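You operate a simulated robot arm through the tools that you are given. There is no shell and no other tool.

The job below is to be done with a simulated robot arm. You get a single attempt, and the scene is never put back.

JOB
Blow the dust off film strip 56 and run it into the sleeve feeder.
Fine: use the bulb on the blower stand; hold the strip by its edges; feeder on for it, off after.
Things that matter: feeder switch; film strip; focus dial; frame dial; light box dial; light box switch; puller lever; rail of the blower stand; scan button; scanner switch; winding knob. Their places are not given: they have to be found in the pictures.

The check looks at the end state, three seconds after you hand in, the way a careful person would. Anything else that was tipped, shoved, dropped, spilled or broken makes it a failure.

ROBOT AND FRAMES
A 7-joint arm with a two-finger parallel gripper, fixed in place. Base frame: the origin is on the floor under the middle of its stand, x ahead of it, y to its left, z up. Units: m, degrees, N and s.
It reaches about 1.247 m from its shoulder. Its first joint turns from -132.0 to 132.0 degrees. Payload 3.91 kg.
The tool frame sits at the grasp point between the pads (the TCP): z along the fingers, y along the line on which they close. The tips reach 0.03 m beyond it. Largest opening 0.11 m; finger width 0.02, thickness 0.01; the body of the gripper, 0.048 by 0.112 m, starts 0.055 m behind the TCP.
Orientation is that of the tool frame in the base frame, as [roll, pitch, yaw] about the fixed x, y, z axes, in that order (R = Rz(yaw) Ry(pitch) Rx(roll)). With the fingers straight down and closing along the base's y, the tool's x points along the base's -x, its y along +y and its z along -z.

CONTROLS
- The arm moves only by the tool jog_arm. Its argument "deltas" is text: rows parted by semicolons, each of 7 numbers parted by spaces: the finger opening in m, from 0 to 0.11, then the shift along the tool's x, y, z in units of 250 mm (1.0 is 250 mm), then the turn, a rotation vector about the tool's x, y, z in units of 45 degrees (1.0 is 45 degrees). In form: hand x y z rx ry rz; .... A call has 1 to 20 rows; each row is the pose to reach, as a shift and turn from the pose commanded when the call began, along the tool's axes at that moment. A call with a number of a shift or a turn outside -1 to 1 is refused whole. Each row takes 0.2 s and may step no farther than 0.05 m and 8.6 degrees from the row before; otherwise, or with a gripper value out of range, the whole call is refused. Where a pose cannot be reached the arm comes as near as it can. A force on the tool above 40 N (or 10 N above the force at the start of the call, whichever is more), or a blocked arm, ends the call early, and 0.2 s more pass. Each finger travels about 0.108 m/s and halts on what it meets, pressing with about 34 N; the grip force reading is that of the motor and also rises with nothing between the fingers. The clock runs only during rows and for 0.2 s after the last one: add rows that repeat a pose to give the fingers time. It gives the time, the measured TCP pose, the force on the tool (base axes), the opening and the grip force at its end, in the units of the frame above (readings bear some noise), with the torque about the TCP (base axes, N m) and any sound that the robot's microphone picked up, and new pictures: "show" is both (left out), scene, wrist or none.
- Cameras (640 x 400 px; columns grow to the right, rows downward): "scene" is fixed at [0.0509, 0.4997, 1.5583]; the picture's right is [0.24, -0.97, 0.00], its down [-0.84, -0.21, -0.50] and it looks along [0.49, 0.12, -0.86] (base axes); focal length 261 px, centre (320, 200). "wrist" rides on the gripper at [0.072, 0.017, -0.103] in the tool frame; the picture's right is [-0.23, 0.97, 0.00], its down [-0.76, -0.18, -0.62] and it looks along [-0.61, -0.14, 0.78] (tool axes); focal length 222 px, centre (320, 200).
- point_at(camera, pixels): for up to 12 pixels [column, row] of the newest picture of that camera ("zoom" is the newest enlarged one), the place [x, y, z] in the base frame of the surface seen there, good to about 0.002 m. It takes no simulated time.
- zoom(camera, box): a new picture of the part [left, top, right, bottom] of that camera's present view, enlarged. It takes no simulated time.
- sign_off(): hands the job in; it is judged then, once.

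Leave the gripper open and the arm clear of the work at the hand-in unless told otherwise.

The tools are called after ">>>" as a command line: name --argument value ..., lists and objects as JSON in quotes. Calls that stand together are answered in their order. jog_arm: Moves the arm, as the interface text tells. Its arguments: {"type":"object","properties":{"deltas":{"type":"string"},"show":{"type":"string","enum":["both","scene","wrist","none"]}},"required":["deltas"]} The other tools are called the same way: point_at (camera, pixels) gives the place of the surface under pixels of a picture; zoom (camera, box) takes an enlarged picture of a part of a camera's view; sign_off () hands the job in.

At the start:

```text
time_s: 0.0
ee_pos: [0.4595, 0.3937, 1.2339]
orientation: [180.0, 0.0, 180.0]
wrist_force: [-0.3, 0.0, -0.6]
moment: [-0.01, -0.02, -0.03]
width: 0.11
finger_force: 0.0
```

scene: 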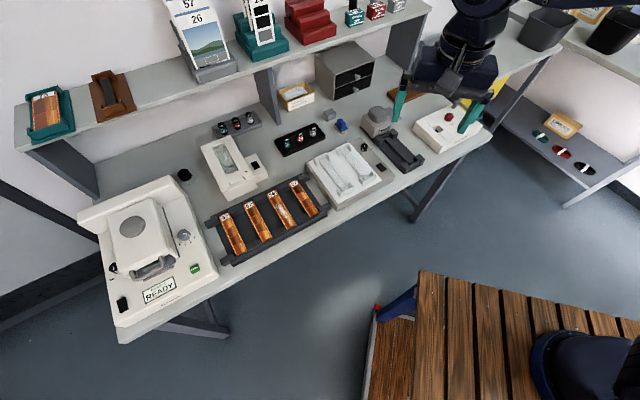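
wrist: 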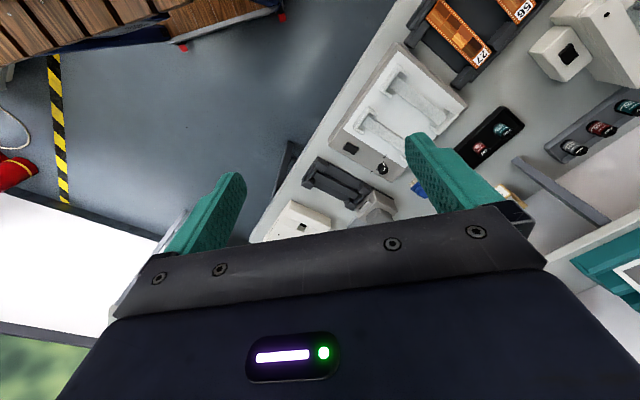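

I see a bench with a scanner on the left (READY), a tray of four film strips, a light box, and some devices. I'll zoom into parts of the scene to identify them.

>>> zoom --camera "scene" --box '[190, 160, 340, 260]'

>>> zoom --camera "scene" --box '[300, 80, 500, 210]'

>>> zoom --camera "scene" --box '[70, 160, 230, 350]'

>>> zoom --camera "scene" --box '[180, 80, 340, 200]'

```text
4.00 times, centred on (265, 210) of scene
```

zoom: 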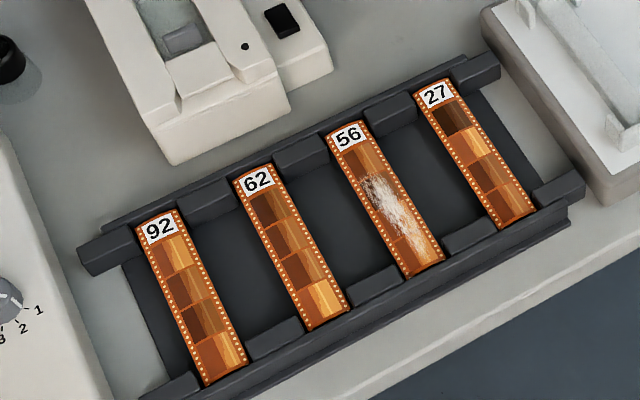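

```text
3.08 times, centred on (400, 145) of scene
```

zoom: 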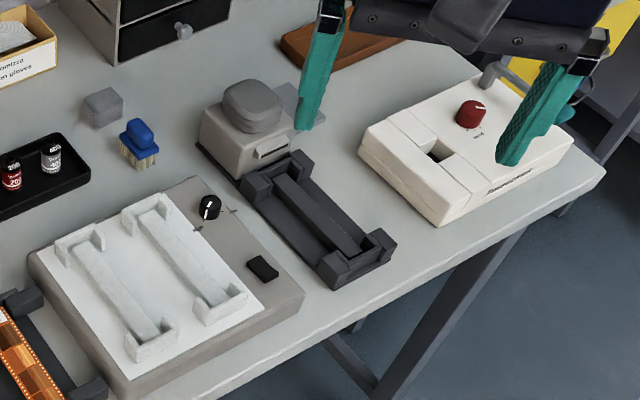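

```text
2.11 times, centred on (150, 255) of scene
```

zoom: 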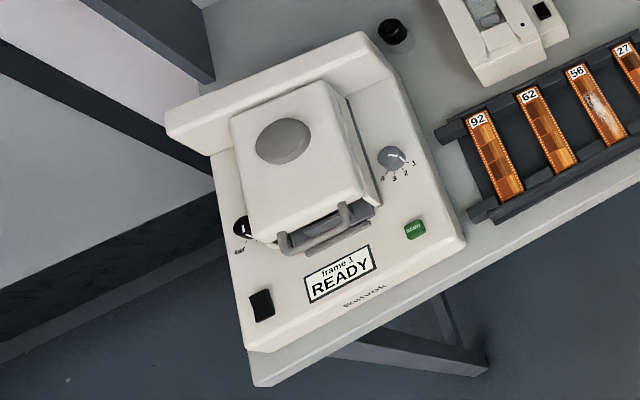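

```text
3.33 times, centred on (260, 140) of scene
```

zoom: 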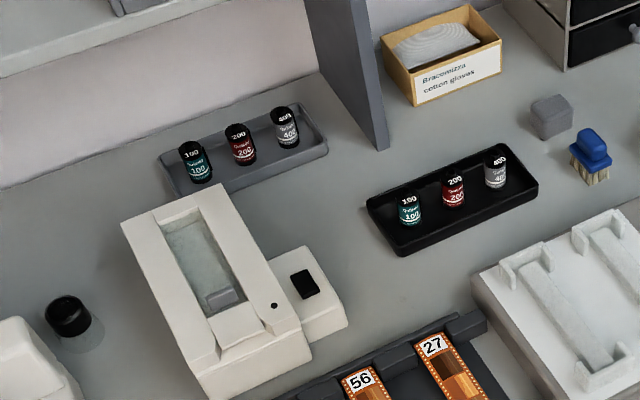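

The dusty strip 56 is third from left in the tray. The device at about (232,165) with a slot window, LED and black rocker looks like the sleeve feeder, and the one at about (390,140) with a grey bulb and a rail looks like the blower stand. I'll measure places of these.

>>> point_at --camera "scene" --pixels '[[272, 193], [281, 208], [289, 226], [255, 165], [230, 155], [238, 182], [248, 157], [378, 114], [400, 148], [386, 129], [412, 170], [388, 133]]'

>>> zoom --camera "scene" --box '[195, 125, 275, 200]'

>>> zoom --camera "scene" --box '[350, 90, 430, 180]'

```text
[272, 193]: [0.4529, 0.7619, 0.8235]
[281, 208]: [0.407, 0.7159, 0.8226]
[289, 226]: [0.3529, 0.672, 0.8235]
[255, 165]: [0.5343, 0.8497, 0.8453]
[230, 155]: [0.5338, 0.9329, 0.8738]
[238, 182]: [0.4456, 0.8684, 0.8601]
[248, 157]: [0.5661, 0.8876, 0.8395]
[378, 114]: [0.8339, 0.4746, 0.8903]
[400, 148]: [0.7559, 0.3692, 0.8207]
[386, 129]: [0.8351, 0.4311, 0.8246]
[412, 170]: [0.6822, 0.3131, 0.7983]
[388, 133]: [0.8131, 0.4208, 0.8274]
```

```text
5.33 times, centred on (235, 162) of scene
```

zoom: 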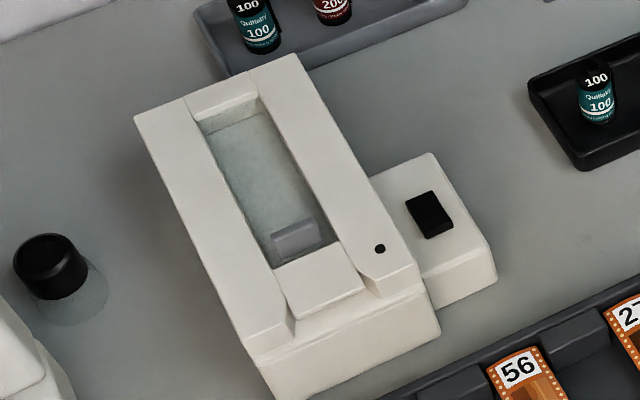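

```text
4.44 times, centred on (390, 135) of scene
```

zoom: 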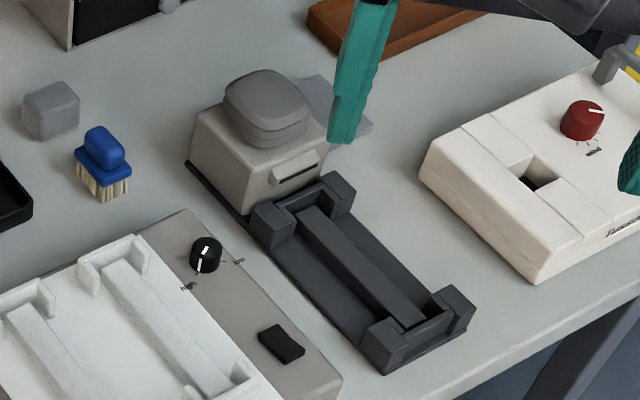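

The bench runs diagonally (about 45°) in the base frame. Before moving I'll check the shelf edge and other surroundings for clearance.

>>> point_at --camera "scene" --pixels '[[30, 140], [130, 105], [260, 65], [420, 15], [265, 110], [60, 185], [215, 25], [390, 60], [150, 225], [270, 10], [450, 115], [340, 175]]'

>>> jog_arm --deltas "0.11 0.033 0.15 0.067 0 0 -0.167; 0.11 0.067 0.3 0.133 0 0 -0.333; 0.11 0.1 0.45 0.2 0 0 -0.5; 0.11 0.133 0.6 0.267 0 0 -0.667; 0.11 0.167 0.75 0.333 0 0 -0.833; 0.11 0.2 0.9 0.4 0 0 -1.0" --show "both"

```text
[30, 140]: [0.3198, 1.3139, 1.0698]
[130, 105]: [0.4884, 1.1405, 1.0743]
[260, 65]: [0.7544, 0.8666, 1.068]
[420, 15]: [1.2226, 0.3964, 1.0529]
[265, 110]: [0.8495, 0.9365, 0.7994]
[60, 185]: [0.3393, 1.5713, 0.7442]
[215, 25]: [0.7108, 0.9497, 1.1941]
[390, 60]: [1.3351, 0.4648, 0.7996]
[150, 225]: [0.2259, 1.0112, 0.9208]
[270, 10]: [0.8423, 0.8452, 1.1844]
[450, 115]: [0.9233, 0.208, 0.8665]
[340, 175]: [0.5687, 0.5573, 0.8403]
```

```text
time_s: 1.4
ee_pos: [0.4081, 0.622, 1.1327]
orientation: [-180.0, 0.1, -134.9]
wrist_force: [0.5, -0.1, 1.2]
moment: [0.02, -0.01, 0.05]
width: 0.1104
finger_force: 0.0
```

scene: 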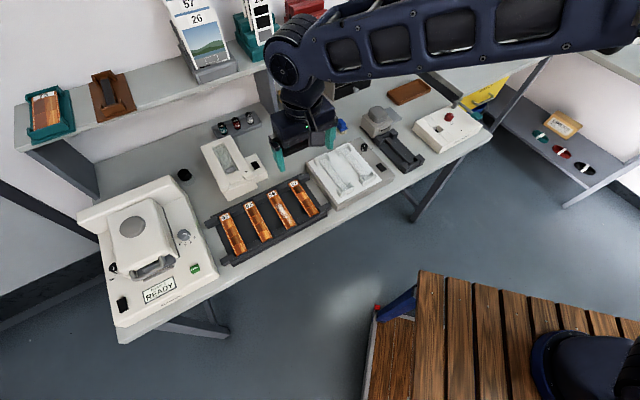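
wrist: 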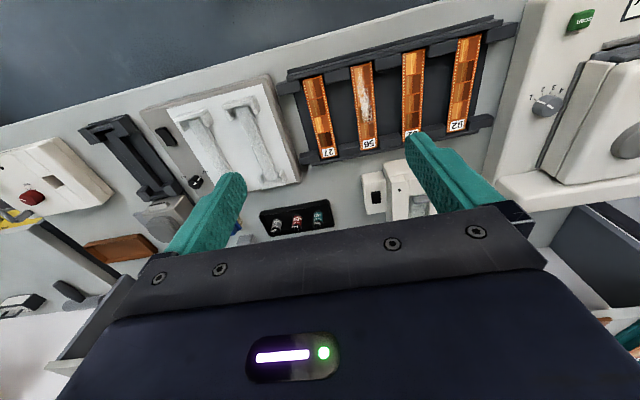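

The tool is now aligned with the bench. The tray, feeder, light box and blower stand are all visible in the wrist view. I'll zoom in on the tray and measure strip 56's corners.

>>> zoom --camera "wrist" --box '[270, 20, 500, 170]'

>>> zoom --camera "wrist" --box '[70, 100, 260, 260]'

>>> zoom --camera "wrist" --box '[340, 50, 400, 160]'

```text
2.67 times, centred on (385, 95) of wrist
```

zoom: 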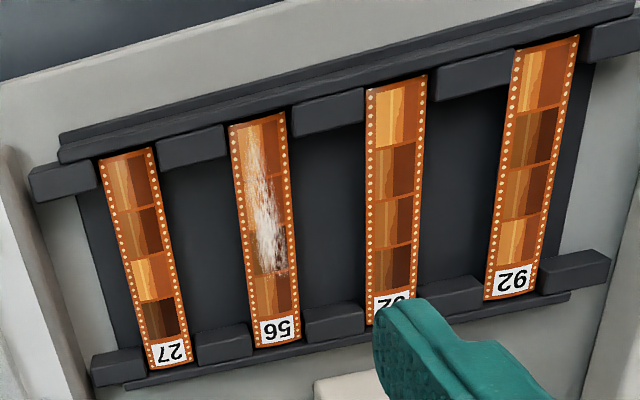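

```text
2.50 times, centred on (165, 180) of wrist
```

zoom: 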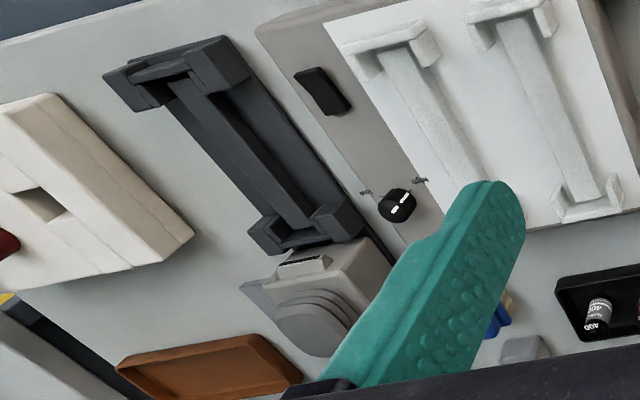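

```text
3.64 times, centred on (370, 105) of wrist
```

zoom: 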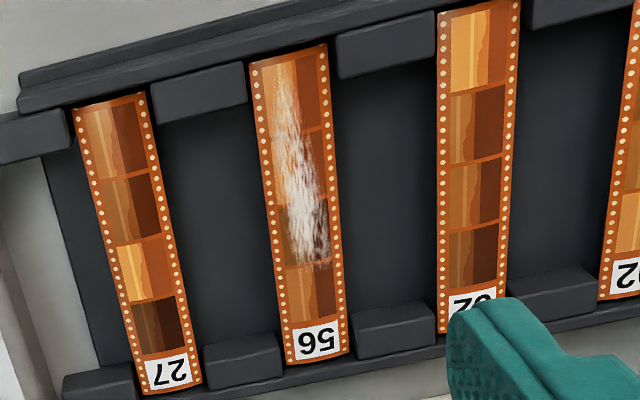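

I'll measure points on strip 56, the tray floor beside it, and its edges from this zoom.

>>> point_at --camera "zoom" --pixels '[[254, 70], [323, 50], [292, 360], [346, 350], [268, 200], [333, 190], [300, 205], [230, 200], [390, 200], [200, 95], [245, 360], [390, 330]]'

```text
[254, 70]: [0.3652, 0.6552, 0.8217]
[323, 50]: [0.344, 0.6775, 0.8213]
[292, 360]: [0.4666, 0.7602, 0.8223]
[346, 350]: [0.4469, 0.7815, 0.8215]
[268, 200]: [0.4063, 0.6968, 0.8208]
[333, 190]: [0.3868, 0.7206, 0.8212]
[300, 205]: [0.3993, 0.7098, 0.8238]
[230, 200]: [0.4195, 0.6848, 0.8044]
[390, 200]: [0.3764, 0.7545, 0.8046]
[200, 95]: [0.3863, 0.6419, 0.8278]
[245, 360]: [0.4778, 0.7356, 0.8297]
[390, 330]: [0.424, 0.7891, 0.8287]
```

Strip 56 is about 35 mm wide, 150 mm long, at z≈0.822, centre (0.406,0.719), axis at about 45.6°. Next I move the arm over the feeder to look at it more closely.

>>> jog_arm --deltas "0.11 -0.13 0.094 0.082 0 0 0; 0.11 -0.26 0.188 0.165 0 0 0; 0.11 -0.39 0.282 0.247 0 0 0; 0.11 -0.52 0.376 0.33 0 0 0; 0.11 -0.65 0.47 0.412 0 0 0" --show "both"

```text
time_s: 2.6
ee_pos: [0.4377, 0.8171, 1.0328]
orientation: [180.0, 0.1, -134.9]
wrist_force: [0.0, -0.9, 2.2]
moment: [-0.01, 0.03, -0.02]
width: 0.1099
finger_force: 0.0
```

scene: 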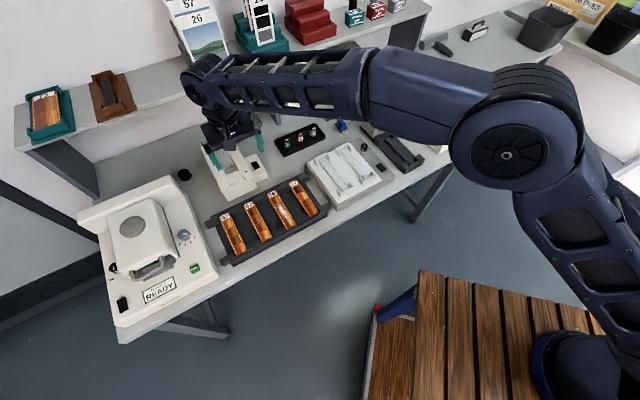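
wrist: 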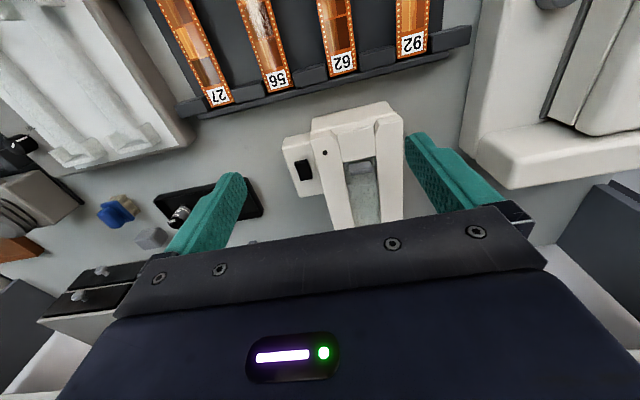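

The feeder is at about (350,160) in the wrist view. Zooming in.

>>> zoom --camera "wrist" --box '[270, 90, 430, 240]'

>>> zoom --camera "wrist" --box '[300, 95, 410, 170]'

```text
2.67 times, centred on (350, 165) of wrist
```

zoom: 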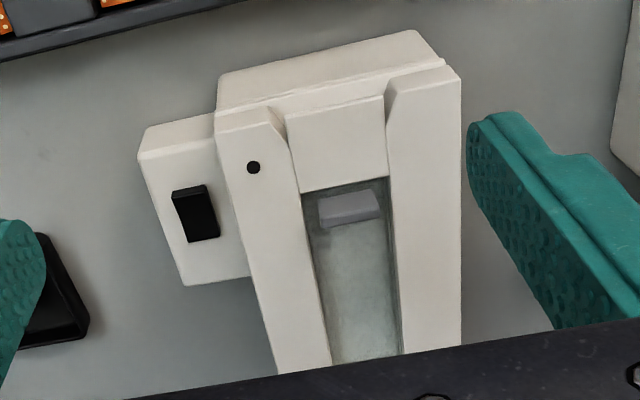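

```text
5.33 times, centred on (355, 132) of wrist
```

zoom: 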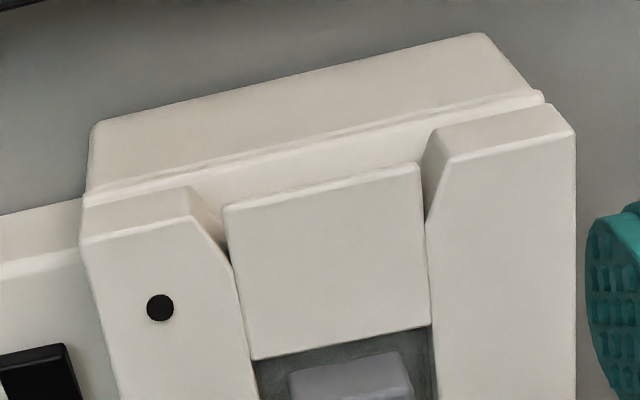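

I'll measure heights of the feeder's parts: walls, centre plate, ledge, roller, channel floor, switch, LED.

>>> point_at --camera "zoom" --pixels '[[110, 275], [240, 230], [410, 180], [320, 280], [260, 345], [420, 315], [320, 170], [470, 170], [205, 215], [430, 180], [350, 380], [275, 380]]'

>>> point_at --camera "wrist" --pixels '[[361, 170], [364, 190], [366, 210], [345, 190], [385, 190], [305, 170], [300, 158], [309, 180], [325, 153], [290, 140], [398, 107], [313, 125]]'

```text
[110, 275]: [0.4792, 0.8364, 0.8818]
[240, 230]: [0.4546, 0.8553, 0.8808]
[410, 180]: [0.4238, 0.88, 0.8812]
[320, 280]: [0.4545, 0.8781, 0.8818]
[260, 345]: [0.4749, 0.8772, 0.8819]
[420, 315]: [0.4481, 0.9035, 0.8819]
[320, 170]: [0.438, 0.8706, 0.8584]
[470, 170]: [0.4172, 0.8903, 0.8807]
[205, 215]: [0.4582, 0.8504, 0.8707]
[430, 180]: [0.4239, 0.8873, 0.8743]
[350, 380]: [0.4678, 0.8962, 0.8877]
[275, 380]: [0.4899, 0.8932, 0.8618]
```

```text
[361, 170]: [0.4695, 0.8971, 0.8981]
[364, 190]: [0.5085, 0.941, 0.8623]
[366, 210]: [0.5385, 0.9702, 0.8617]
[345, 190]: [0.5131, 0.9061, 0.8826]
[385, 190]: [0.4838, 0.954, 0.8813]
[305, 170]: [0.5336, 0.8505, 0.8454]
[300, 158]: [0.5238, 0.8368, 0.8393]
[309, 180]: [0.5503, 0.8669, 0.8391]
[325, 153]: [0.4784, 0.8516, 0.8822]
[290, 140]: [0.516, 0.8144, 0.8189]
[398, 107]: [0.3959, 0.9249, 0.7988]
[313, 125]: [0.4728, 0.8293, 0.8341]
```

The centre plate top is level with the walls (0.882) while the ledge in front is at 0.858, so there may be a throat under the plate. I'll probe finely along the front edge.

>>> zoom --camera "wrist" --box '[332, 110, 382, 140]'

>>> point_at --camera "wrist" --pixels '[[356, 115], [356, 118], [356, 120], [356, 122], [356, 123], [356, 124], [356, 125], [356, 126], [356, 127], [356, 128], [356, 130], [356, 134]]'

```text
12.80 times, centred on (357, 125) of wrist
```

zoom: 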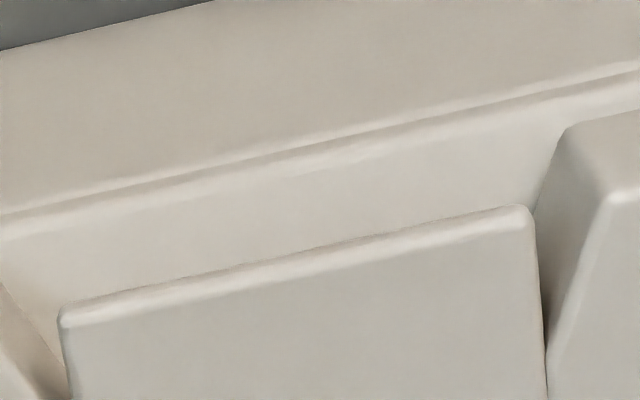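

```text
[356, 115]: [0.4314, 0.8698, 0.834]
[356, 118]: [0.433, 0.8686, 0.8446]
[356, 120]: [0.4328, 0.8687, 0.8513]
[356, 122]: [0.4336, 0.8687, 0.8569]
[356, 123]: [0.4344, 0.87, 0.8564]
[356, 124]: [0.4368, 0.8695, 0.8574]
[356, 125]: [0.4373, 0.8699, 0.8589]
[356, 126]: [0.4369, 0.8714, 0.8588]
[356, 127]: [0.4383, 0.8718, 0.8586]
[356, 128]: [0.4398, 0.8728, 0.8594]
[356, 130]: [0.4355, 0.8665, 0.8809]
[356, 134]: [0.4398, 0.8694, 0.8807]
```

There is a throat under the plate: floor about 0.859–0.862, about 40 mm wide, roller just behind the plate. Now I'll go over to the blower stand for a close look.

>>> jog_arm --deltas "0.11 0.05 -0.19 0 0 0 0; 0.11 0.1 -0.38 0 0 0 0; 0.11 0.15 -0.57 0 0 0 0; 0.11 0.2 -0.76 0 0 0 0; 0.11 0.25 -0.95 0 0 0 0" --show "none"

>>> jog_arm --deltas "0.11 0.05 -0.19 0 0 0 0; 0.11 0.1 -0.38 0 0 0 0; 0.11 0.15 -0.57 0 0 0 0; 0.11 0.2 -0.76 0 0 0 0; 0.11 0.25 -0.95 0 0 0 0" --show "both"

```text
time_s: 3.8
ee_pos: [0.5648, 0.6033, 1.0287]
orientation: [179.9, 0.0, -134.9]
wrist_force: [-0.6, 0.6, 0.1]
moment: [-0.06, -0.07, -0.01]
width: 0.1097
finger_force: 0.1
```

```text
time_s: 5.0
ee_pos: [0.6837, 0.3915, 1.032]
orientation: [180.0, 0.0, -134.9]
wrist_force: [-0.4, 0.8, -0.3]
moment: [-0.04, -0.01, -0.01]
width: 0.1101
finger_force: 0.0
```

scene: 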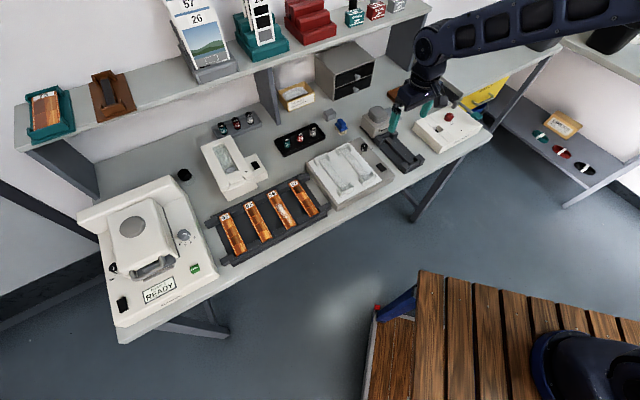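
wrist: 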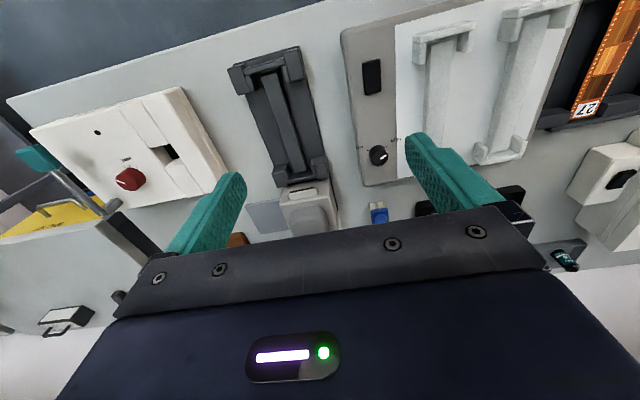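

The rail is at about (280,115) and the bulb at (310,210). Zooming in on each.

>>> zoom --camera "wrist" --box '[220, 35, 350, 245]'

>>> zoom --camera "wrist" --box '[220, 35, 350, 125]'

>>> zoom --camera "wrist" --box '[230, 140, 360, 240]'

```text
1.90 times, centred on (285, 140) of wrist
```

zoom: 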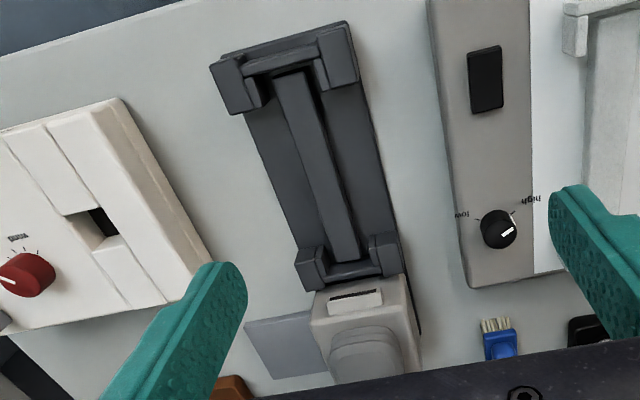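

```text
4.44 times, centred on (285, 80) of wrist
```

zoom: 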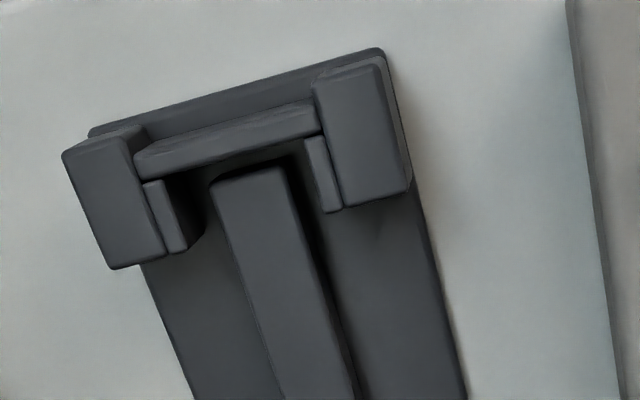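

```text
4.00 times, centred on (295, 190) of wrist
```

zoom: 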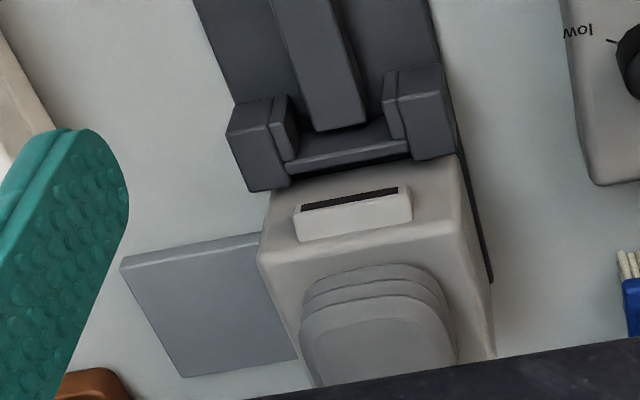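

I'll measure heights of the rail's parts from the last zoom and the other end from wrist pixels.

>>> point_at --camera "zoom" --pixels '[[260, 115], [285, 115], [415, 85], [390, 80], [345, 155], [335, 120], [345, 140], [260, 60], [355, 200], [375, 330], [320, 250], [420, 130]]'

>>> point_at --camera "wrist" --pixels '[[240, 78], [256, 83], [295, 66], [287, 72], [267, 67], [268, 77], [275, 90], [285, 120], [300, 158], [255, 100], [306, 105], [309, 213]]'

```text
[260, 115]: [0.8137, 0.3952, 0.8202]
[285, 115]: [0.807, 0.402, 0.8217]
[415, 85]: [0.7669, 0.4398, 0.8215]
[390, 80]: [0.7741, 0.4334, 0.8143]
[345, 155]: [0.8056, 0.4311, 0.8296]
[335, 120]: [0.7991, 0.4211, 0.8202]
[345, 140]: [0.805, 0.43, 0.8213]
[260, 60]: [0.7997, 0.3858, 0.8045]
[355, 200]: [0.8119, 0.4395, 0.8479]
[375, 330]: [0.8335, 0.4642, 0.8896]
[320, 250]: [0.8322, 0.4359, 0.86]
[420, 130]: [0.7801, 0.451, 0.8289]
```

```text
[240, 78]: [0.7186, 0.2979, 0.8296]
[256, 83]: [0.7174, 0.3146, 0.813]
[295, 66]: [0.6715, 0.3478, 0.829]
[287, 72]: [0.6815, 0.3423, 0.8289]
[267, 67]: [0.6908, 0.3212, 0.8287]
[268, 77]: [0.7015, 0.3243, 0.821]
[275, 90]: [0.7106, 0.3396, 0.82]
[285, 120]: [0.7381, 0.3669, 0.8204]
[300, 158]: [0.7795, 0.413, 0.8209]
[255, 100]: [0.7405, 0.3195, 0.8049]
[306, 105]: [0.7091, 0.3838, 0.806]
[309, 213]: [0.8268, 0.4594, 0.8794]
```

The rail's centre bar top is at z≈0.8205 with corner blocks to 0.829, same profile as the tray. I'll drop closer over the rail for precise measurement.

>>> jog_arm --deltas "0.11 -0.05 -0.112 0.12 0 0 0; 0.11 -0.1 -0.224 0.24 0 0 0; 0.11 -0.1 -0.224 0.24 0 0 0" --show "wrist"

>>> zoom --camera "wrist" --box '[230, 0, 430, 220]'

```text
time_s: 5.8
ee_pos: [0.7415, 0.3694, 0.9701]
orientation: [180.0, 0.0, -135.1]
wrist_force: [-0.5, 0.9, 0.3]
moment: [0.01, -0.03, 0.01]
width: 0.1099
finger_force: 0.1
```

wrist: 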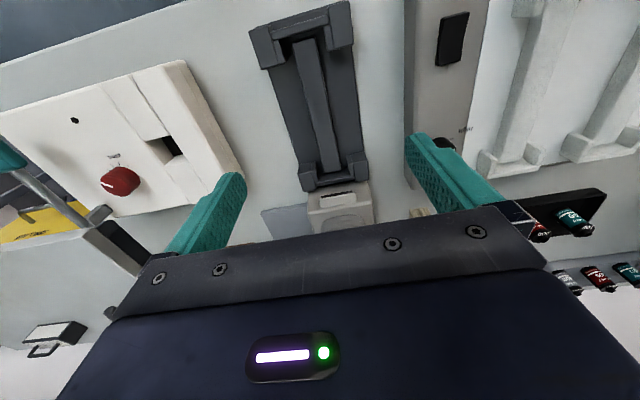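

```text
1.82 times, centred on (330, 110) of wrist
```

zoom: 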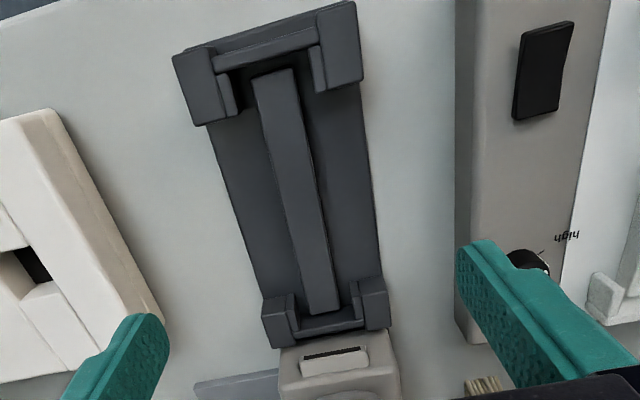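

Now I'll zoom on the two ends of the rail in turn and measure them.

>>> zoom --camera "wrist" --box '[245, 0, 365, 75]'

>>> zoom --camera "wrist" --box '[285, 135, 385, 205]'

```text
5.33 times, centred on (305, 38) of wrist
```

zoom: 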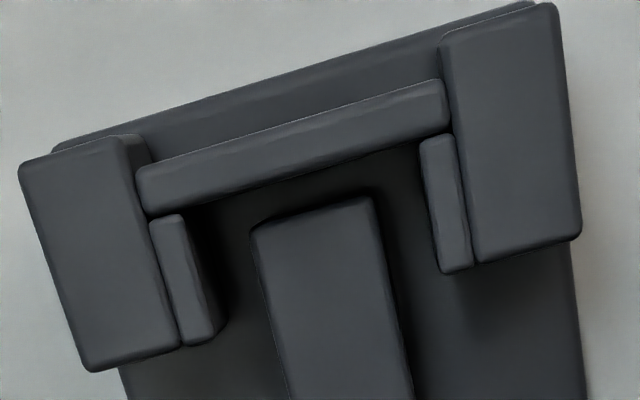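

```text
5.71 times, centred on (335, 170) of wrist
```

zoom: 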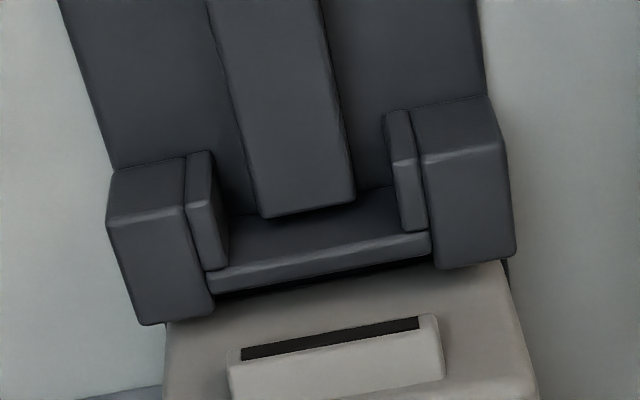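

>>> point_at --camera "zoom" --pixels '[[150, 200], [465, 165], [205, 185], [200, 165], [225, 225], [405, 160], [398, 125], [415, 220], [310, 195], [318, 240], [275, 205], [345, 190]]'

>>> point_at --camera "wrist" --pixels '[[280, 51], [281, 62], [328, 30], [329, 48], [300, 33], [260, 55], [342, 20], [295, 45], [310, 40], [301, 72], [316, 68], [275, 70]]'

```text
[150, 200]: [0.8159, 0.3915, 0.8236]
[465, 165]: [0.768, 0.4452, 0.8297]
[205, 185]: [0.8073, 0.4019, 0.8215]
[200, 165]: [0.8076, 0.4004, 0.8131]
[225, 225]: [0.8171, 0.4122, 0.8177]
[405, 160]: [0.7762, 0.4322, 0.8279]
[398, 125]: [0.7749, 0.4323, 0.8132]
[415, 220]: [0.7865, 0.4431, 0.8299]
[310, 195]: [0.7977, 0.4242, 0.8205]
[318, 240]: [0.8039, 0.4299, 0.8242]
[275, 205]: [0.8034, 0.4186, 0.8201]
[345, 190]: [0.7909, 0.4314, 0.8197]
```

```text
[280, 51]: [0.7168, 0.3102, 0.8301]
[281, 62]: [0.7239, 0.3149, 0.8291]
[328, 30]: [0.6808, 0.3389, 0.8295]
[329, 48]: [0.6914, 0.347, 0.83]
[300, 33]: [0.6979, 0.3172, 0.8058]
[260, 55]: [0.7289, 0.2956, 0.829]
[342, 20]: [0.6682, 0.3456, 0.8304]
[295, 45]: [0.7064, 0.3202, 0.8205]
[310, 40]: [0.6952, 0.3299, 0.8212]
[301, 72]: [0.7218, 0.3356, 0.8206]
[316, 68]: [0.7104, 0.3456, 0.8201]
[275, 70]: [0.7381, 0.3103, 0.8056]
```

The rail axis runs at about 46°, centre about (0.749,0.375), inner length ≈0.155, guide gap ≈0.038. Now back to the tray for a close precise look at strip 56.

>>> jog_arm --deltas "0.11 0 0.19 0 0 0 0; 0.11 0 0.38 0 0 0 0; 0.11 0 0.57 0 0 0 0; 0.11 0 0.76 0 0 0 0; 0.11 0 0.95 0 0 0 0" --show "none"

>>> jog_arm --deltas "0.11 0 0.19 0 0 0 0; 0.11 0 0.38 0 0 0 0; 0.11 0 0.57 0 0 0 0; 0.11 0 0.76 0 0 0 0; 0.11 0 0.95 0 0 0 0; 0.11 0 0.95 0 0 0 0" --show "wrist"

```text
time_s: 7.0
ee_pos: [0.5805, 0.5378, 0.9702]
orientation: [-180.0, 0.0, -134.9]
wrist_force: [0.1, -0.8, 1.3]
moment: [0.03, 0.02, 0.01]
width: 0.1101
finger_force: 0.1
```

```text
time_s: 8.4
ee_pos: [0.4131, 0.7088, 0.9715]
orientation: [179.9, 0.0, -135.0]
wrist_force: [-0.3, 0.1, 0.3]
moment: [0.01, 0.03, 0.01]
width: 0.1099
finger_force: 0.1
```

wrist: 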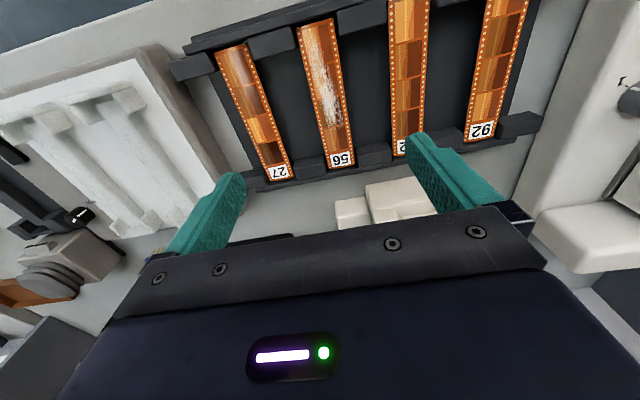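

Strip 56 is at about (325,95) in the wrist view, near the picture's middle. Zooming on it to measure it accurately.

>>> zoom --camera "wrist" --box '[270, 10, 390, 90]'

>>> zoom --camera "wrist" --box '[290, 120, 390, 185]'

```text
5.00 times, centred on (330, 50) of wrist
```

zoom: 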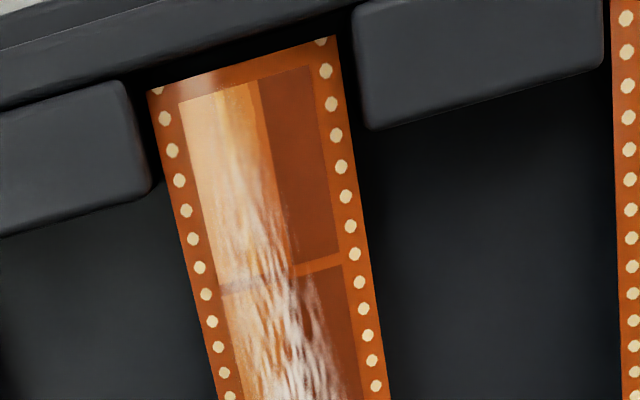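

```text
6.15 times, centred on (340, 152) of wrist
```

zoom: 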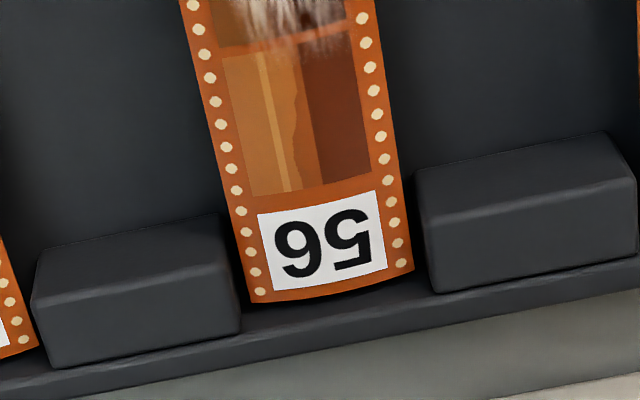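

>>> point_at --camera "zoom" --pixels '[[256, 298], [409, 270], [335, 290], [205, 100], [383, 100], [295, 100], [232, 215], [398, 200], [140, 250], [520, 180], [100, 150], [480, 100]]'

>>> point_at --camera "wrist" --pixels '[[296.5, 28.5], [333, 18.5], [315, 24], [304, 60], [340, 55], [322, 58], [315, 105], [347, 100], [331, 103], [310, 85], [343.5, 75], [285, 45]]'

```text
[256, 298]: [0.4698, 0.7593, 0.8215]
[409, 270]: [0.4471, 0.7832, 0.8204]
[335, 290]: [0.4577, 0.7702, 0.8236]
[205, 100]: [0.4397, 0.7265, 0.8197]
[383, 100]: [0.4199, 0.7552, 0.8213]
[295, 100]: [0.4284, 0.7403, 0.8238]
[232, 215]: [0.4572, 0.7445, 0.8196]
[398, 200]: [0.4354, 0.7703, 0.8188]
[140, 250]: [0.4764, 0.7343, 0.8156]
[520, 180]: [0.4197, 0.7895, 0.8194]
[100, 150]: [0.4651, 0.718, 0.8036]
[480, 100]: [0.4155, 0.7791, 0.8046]
```

```text
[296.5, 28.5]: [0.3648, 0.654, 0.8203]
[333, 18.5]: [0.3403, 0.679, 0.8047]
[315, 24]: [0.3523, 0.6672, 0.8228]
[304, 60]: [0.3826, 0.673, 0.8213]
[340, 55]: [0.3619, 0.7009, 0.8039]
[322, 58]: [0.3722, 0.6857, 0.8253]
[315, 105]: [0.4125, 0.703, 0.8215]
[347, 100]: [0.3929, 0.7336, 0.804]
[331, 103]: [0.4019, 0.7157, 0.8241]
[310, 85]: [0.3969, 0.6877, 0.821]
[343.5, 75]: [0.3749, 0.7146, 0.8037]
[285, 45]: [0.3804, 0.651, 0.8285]
```

Strip 56: centre ≈(0.4055,0.7186), axis ≈45.3°, edge z ≈0.8205, 35 mm wide. I need the gap to the neighbours so that the open fingers fit.

>>> point_at --camera "wrist" --pixels '[[391, 95], [393, 110], [265, 105], [268, 115], [257, 95], [335, 140], [320, 130], [350, 125], [440, 140], [200, 215], [290, 105], [370, 95]]'

```text
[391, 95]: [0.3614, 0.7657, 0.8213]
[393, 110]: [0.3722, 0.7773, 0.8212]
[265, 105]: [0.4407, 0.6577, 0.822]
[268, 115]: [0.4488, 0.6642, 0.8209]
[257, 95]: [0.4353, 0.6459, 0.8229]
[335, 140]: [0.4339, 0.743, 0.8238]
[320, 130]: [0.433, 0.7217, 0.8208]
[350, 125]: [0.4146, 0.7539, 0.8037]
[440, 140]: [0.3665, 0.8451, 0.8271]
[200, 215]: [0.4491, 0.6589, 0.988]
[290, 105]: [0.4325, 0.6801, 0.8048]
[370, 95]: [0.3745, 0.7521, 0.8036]
```

The gaps to the neighbours are about 45 mm, so an opening of 0.07 fits. Pose readings are noisy by 2–3 mm, so I'll take a few still readings to average out where the TCP truly is.

>>> jog_arm --deltas "0.07 0 0 0 0 0 0" --show "none"

>>> jog_arm --deltas "0.07 0 0 0 0 0 0" --show "none"

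>>> jog_arm --deltas "0.07 0 0 0 0 0 0" --show "wrist"

```text
time_s: 8.8
ee_pos: [0.4152, 0.7088, 0.9715]
orientation: [-180.0, 0.0, -135.1]
wrist_force: [0.0, 0.2, -0.5]
moment: [0.0, 0.01, -0.02]
width: 0.0699
finger_force: 0.0
```

```text
time_s: 9.2
ee_pos: [0.4131, 0.7081, 0.9709]
orientation: [179.9, 0.1, -135.0]
wrist_force: [-0.1, -0.1, -0.2]
moment: [0.01, 0.03, -0.01]
width: 0.0701
finger_force: 0.1
```

```text
time_s: 9.6
ee_pos: [0.413, 0.7089, 0.9719]
orientation: [-180.0, 0.1, -135.0]
wrist_force: [-0.3, -1.0, 0.4]
moment: [-0.01, -0.01, 0.0]
width: 0.07
finger_force: 0.1
```

wrist: 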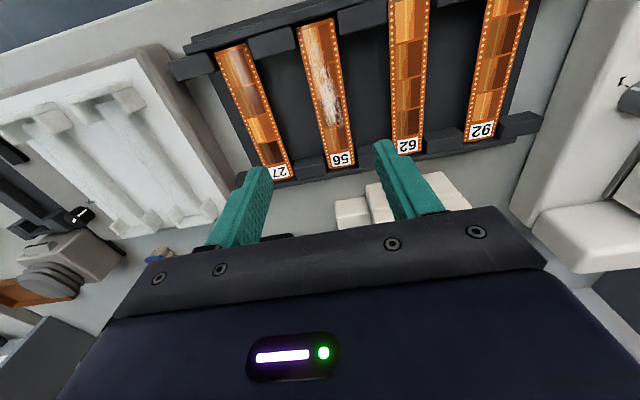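

I'll cross-check the TCP's true place through the fingertips as seen in the wrist view.

>>> zoom --camera "wrist" --box '[200, 120, 460, 240]'

>>> point_at --camera "wrist" --pixels '[[266, 171], [255, 172], [261, 170], [265, 185], [378, 148], [383, 144], [389, 143], [380, 160], [240, 220], [405, 200], [250, 178], [395, 150]]'

```text
2.46 times, centred on (330, 180) of wrist
```

zoom: 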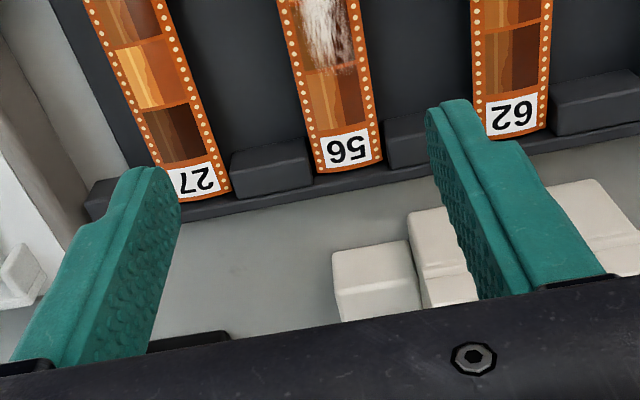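

```text
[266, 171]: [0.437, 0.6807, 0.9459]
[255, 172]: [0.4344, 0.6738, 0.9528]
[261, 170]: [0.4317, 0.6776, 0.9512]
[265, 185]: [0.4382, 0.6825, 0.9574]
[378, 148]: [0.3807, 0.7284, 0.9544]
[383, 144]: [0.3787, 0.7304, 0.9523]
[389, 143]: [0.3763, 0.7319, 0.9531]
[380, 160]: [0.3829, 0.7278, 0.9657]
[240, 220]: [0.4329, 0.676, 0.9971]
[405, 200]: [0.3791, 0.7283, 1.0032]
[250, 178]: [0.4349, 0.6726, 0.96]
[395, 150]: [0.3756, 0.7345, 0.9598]
```

The visual estimate agrees with the averaged reading (0.4136,0.7087,0.9715). I shift by about 13 mm along tool y to be over strip 56's centre and come down to TCP z≈0.90.

>>> jog_arm --deltas "0.07 -0.005 0.051 0.1 0 0 -0.007; 0.07 -0.005 0.051 0.2 0 0 -0.007; 0.07 -0.005 0.051 0.286 0 0 -0.007; 0.07 -0.005 0.051 0.286 0 0 -0.007" --show "none"

>>> jog_arm --deltas "0.07 0 0 0 0 0 0" --show "none"

>>> jog_arm --deltas "0.07 0 0 0 0 0 0" --show "both"

```text
time_s: 10.6
ee_pos: [0.4022, 0.7174, 0.8985]
orientation: [179.9, 0.0, -134.7]
wrist_force: [-0.1, 1.0, -0.5]
moment: [0.01, -0.03, 0.01]
width: 0.07
finger_force: 0.1
```

```text
time_s: 11.0
ee_pos: [0.4028, 0.7171, 0.8985]
orientation: [-179.9, 0.1, -134.7]
wrist_force: [-0.5, 0.0, 0.3]
moment: [-0.03, -0.02, 0.01]
width: 0.07
finger_force: 0.0
```

```text
time_s: 11.4
ee_pos: [0.4036, 0.7175, 0.8973]
orientation: [-180.0, 0.0, -134.7]
wrist_force: [0.4, 0.5, 0.7]
moment: [0.01, 0.0, 0.01]
width: 0.0701
finger_force: 0.0
```

scene: 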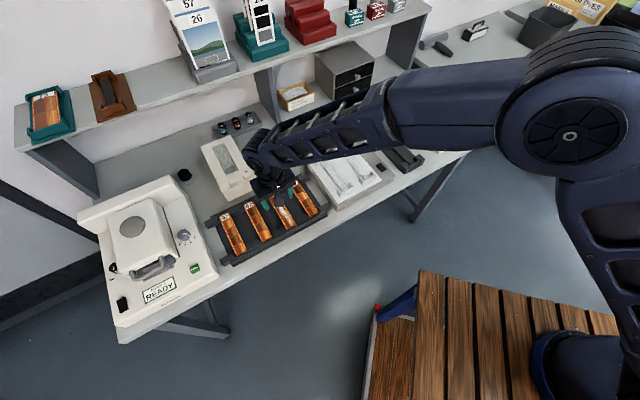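
wrist: 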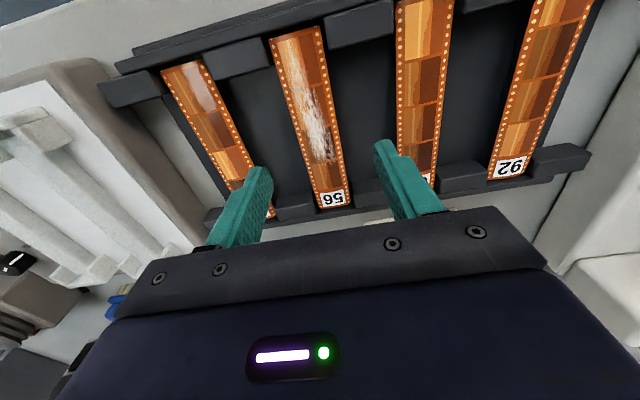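

Averaged reading is (0.4029,0.7173,0.898); I correct by about 3 mm and lower to z≈0.862, tips still just above the strip.

>>> jog_arm --deltas "0.07 -0.011 -0.004 0.07 0 0 0; 0.07 -0.011 -0.004 0.144 0 0 0; 0.07 -0.011 -0.004 0.144 0 0 0" --show "none"

>>> jog_arm --deltas "0.07 0 0 0 0 0 0" --show "none"

>>> jog_arm --deltas "0.07 0 0 0 0 0 0" --show "wrist"

>>> zoom --camera "wrist" --box '[200, 40, 460, 240]'

```text
time_s: 12.2
ee_pos: [0.4053, 0.7196, 0.862]
orientation: [-180.0, -0.1, -134.6]
wrist_force: [1.0, 0.3, 0.3]
moment: [-0.04, 0.0, 0.02]
width: 0.0697
finger_force: 0.0
```

```text
time_s: 12.6
ee_pos: [0.4042, 0.719, 0.8609]
orientation: [179.9, -0.1, -134.7]
wrist_force: [-0.9, -0.5, -0.2]
moment: [0.01, 0.0, 0.01]
width: 0.07
finger_force: 0.0
```

```text
time_s: 13.0
ee_pos: [0.4044, 0.7203, 0.8623]
orientation: [-180.0, 0.0, -134.8]
wrist_force: [0.6, -0.7, 0.6]
moment: [0.0, -0.02, 0.04]
width: 0.0701
finger_force: 0.0
```

wrist: 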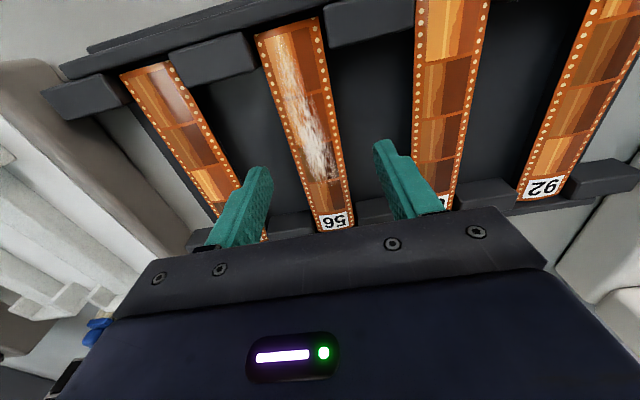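

```text
2.00 times, centred on (330, 140) of wrist
```

zoom: 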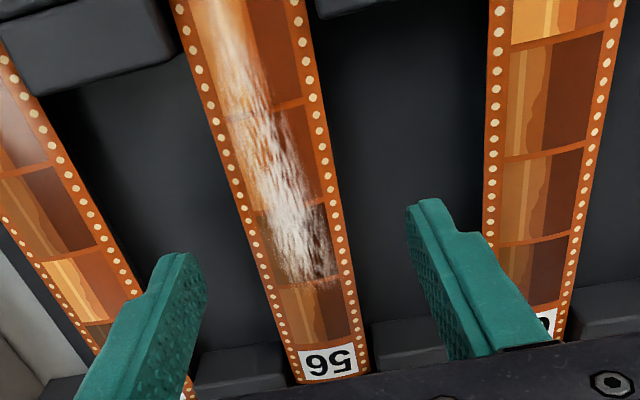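

Nicely centred; lower to TCP z≈0.838 (tips ~3 mm over the tray floor), fingers either side of strip 56.

>>> jog_arm --deltas "0.07 0 -0.005 0.05 0 0 0; 0.07 0 -0.005 0.095 0 0 0; 0.07 0 -0.005 0.095 0 0 0" --show "none"

>>> jog_arm --deltas "0.07 0 0 0 0 0 0" --show "none"

>>> jog_arm --deltas "0.06 0 0 0 0 0 0; 0.05 0 0 0 0 0 0; 0.04 0 0 0 0 0 0; 0.04 0 0 0 0 0 0" --show "wrist"

>>> zoom --camera "wrist" --box '[200, 40, 460, 240]'

```text
time_s: 13.8
ee_pos: [0.4054, 0.7186, 0.8381]
orientation: [180.0, 0.0, -134.7]
wrist_force: [-0.3, -0.1, 0.8]
moment: [0.02, -0.01, 0.01]
width: 0.07
finger_force: 0.0
```

```text
time_s: 14.2
ee_pos: [0.4041, 0.7183, 0.8379]
orientation: [-180.0, 0.0, -134.6]
wrist_force: [1.2, 0.1, -0.3]
moment: [0.02, 0.02, -0.04]
width: 0.0698
finger_force: 0.1
```

```text
time_s: 15.2
ee_pos: [0.404, 0.7194, 0.8391]
orientation: [-180.0, 0.0, -134.6]
wrist_force: [0.6, 0.7, 0.2]
moment: [0.01, -0.02, 0.01]
width: 0.04
finger_force: 0.0
```

wrist: 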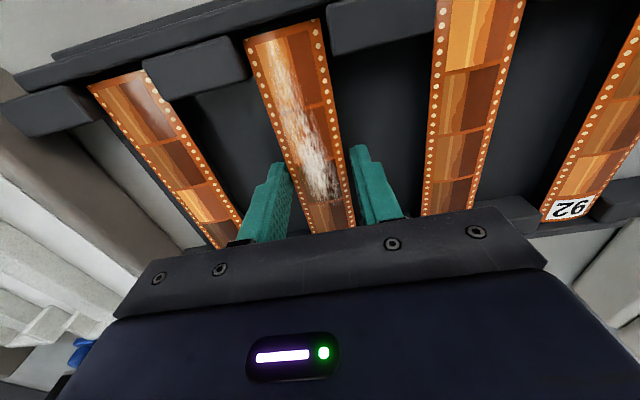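

```text
2.00 times, centred on (330, 140) of wrist
```

zoom: 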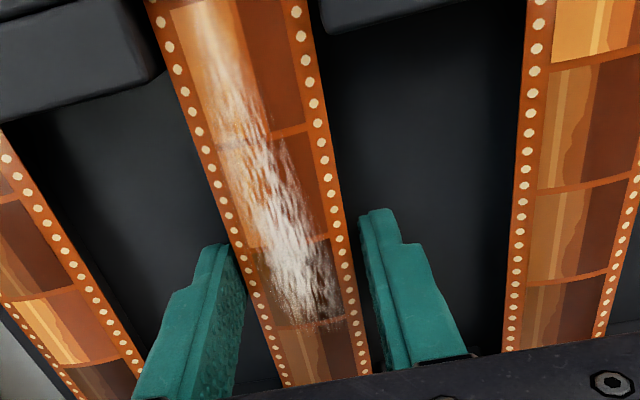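

The fingers bracket the strip symmetrically. Closing gently onto its edges.

>>> jog_arm --deltas "0.037 0 0 0 0 0 0; 0.035 0 0 0 0 0 0; 0.033 0 0 0 0 0 0; 0.033 0 0 0 0 0 0" --show "wrist"

>>> zoom --camera "wrist" --box '[200, 40, 460, 240]'

```text
time_s: 16.2
ee_pos: [0.405, 0.7187, 0.837]
orientation: [-179.9, 0.0, -134.6]
wrist_force: [0.5, -0.3, -0.2]
moment: [0.01, 0.02, 0.03]
width: 0.034
finger_force: 0.8
```

wrist: 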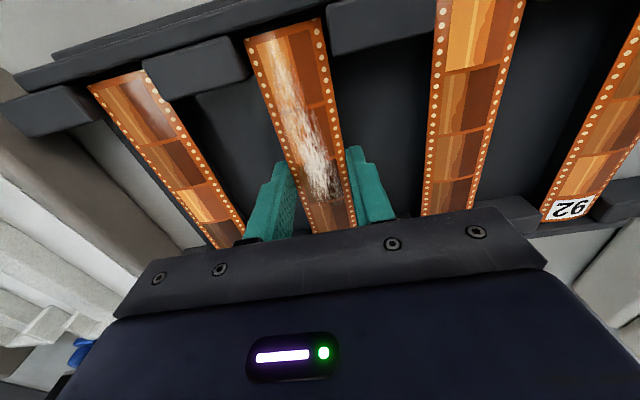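

```text
2.00 times, centred on (330, 140) of wrist
```

zoom: 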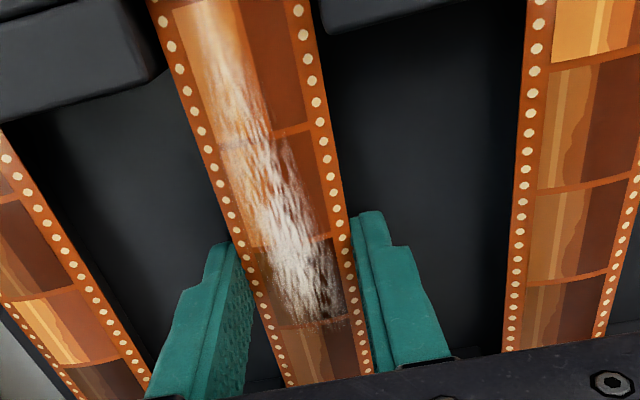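

Contact at 0.034 m with a light force. Tighten slightly, to be sure of the hold.

>>> jog_arm --deltas "0.031 0 0 0 0 0 0; 0.031 0 0 0 0 0 0" --show "none"

```text
time_s: 16.8
ee_pos: [0.4049, 0.7189, 0.838]
orientation: [-180.0, -0.1, -134.7]
wrist_force: [-1.1, -1.3, -0.4]
moment: [0.02, 0.0, 0.0]
width: 0.0323
finger_force: 33.9
```

The grip now reads 34 N at 0.0323. Checking that the strip isn't being deformed.

>>> jog_arm --deltas "0.0322 0 0 0 0 0 0; 0.0322 0 0 0 0 0 0" --show "wrist"

>>> zoom --camera "wrist" --box '[230, 60, 410, 240]'

```text
time_s: 17.4
ee_pos: [0.4045, 0.7183, 0.8384]
orientation: [179.9, 0.0, -134.7]
wrist_force: [-0.2, -0.6, 0.6]
moment: [-0.03, 0.01, 0.0]
width: 0.0329
finger_force: 31.1
```

wrist: 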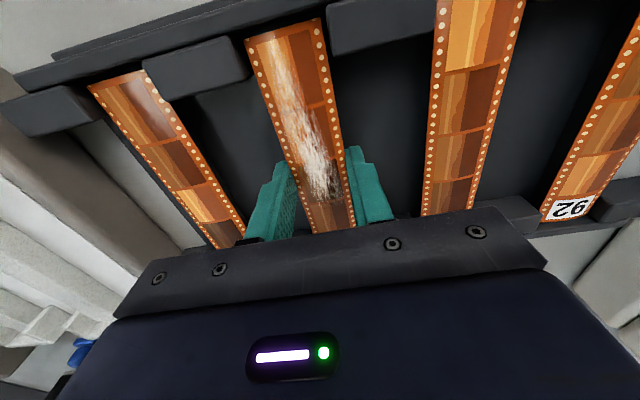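

```text
2.22 times, centred on (320, 150) of wrist
```

zoom: 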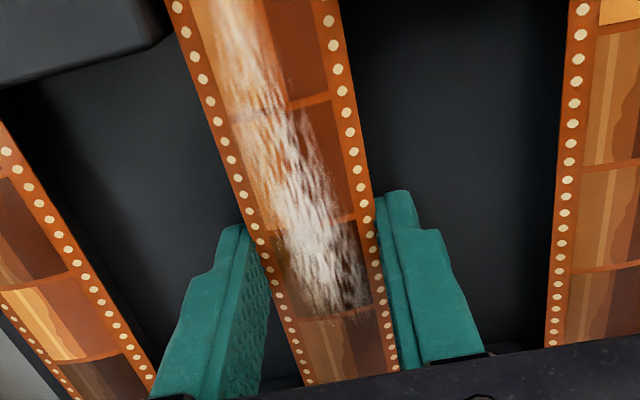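

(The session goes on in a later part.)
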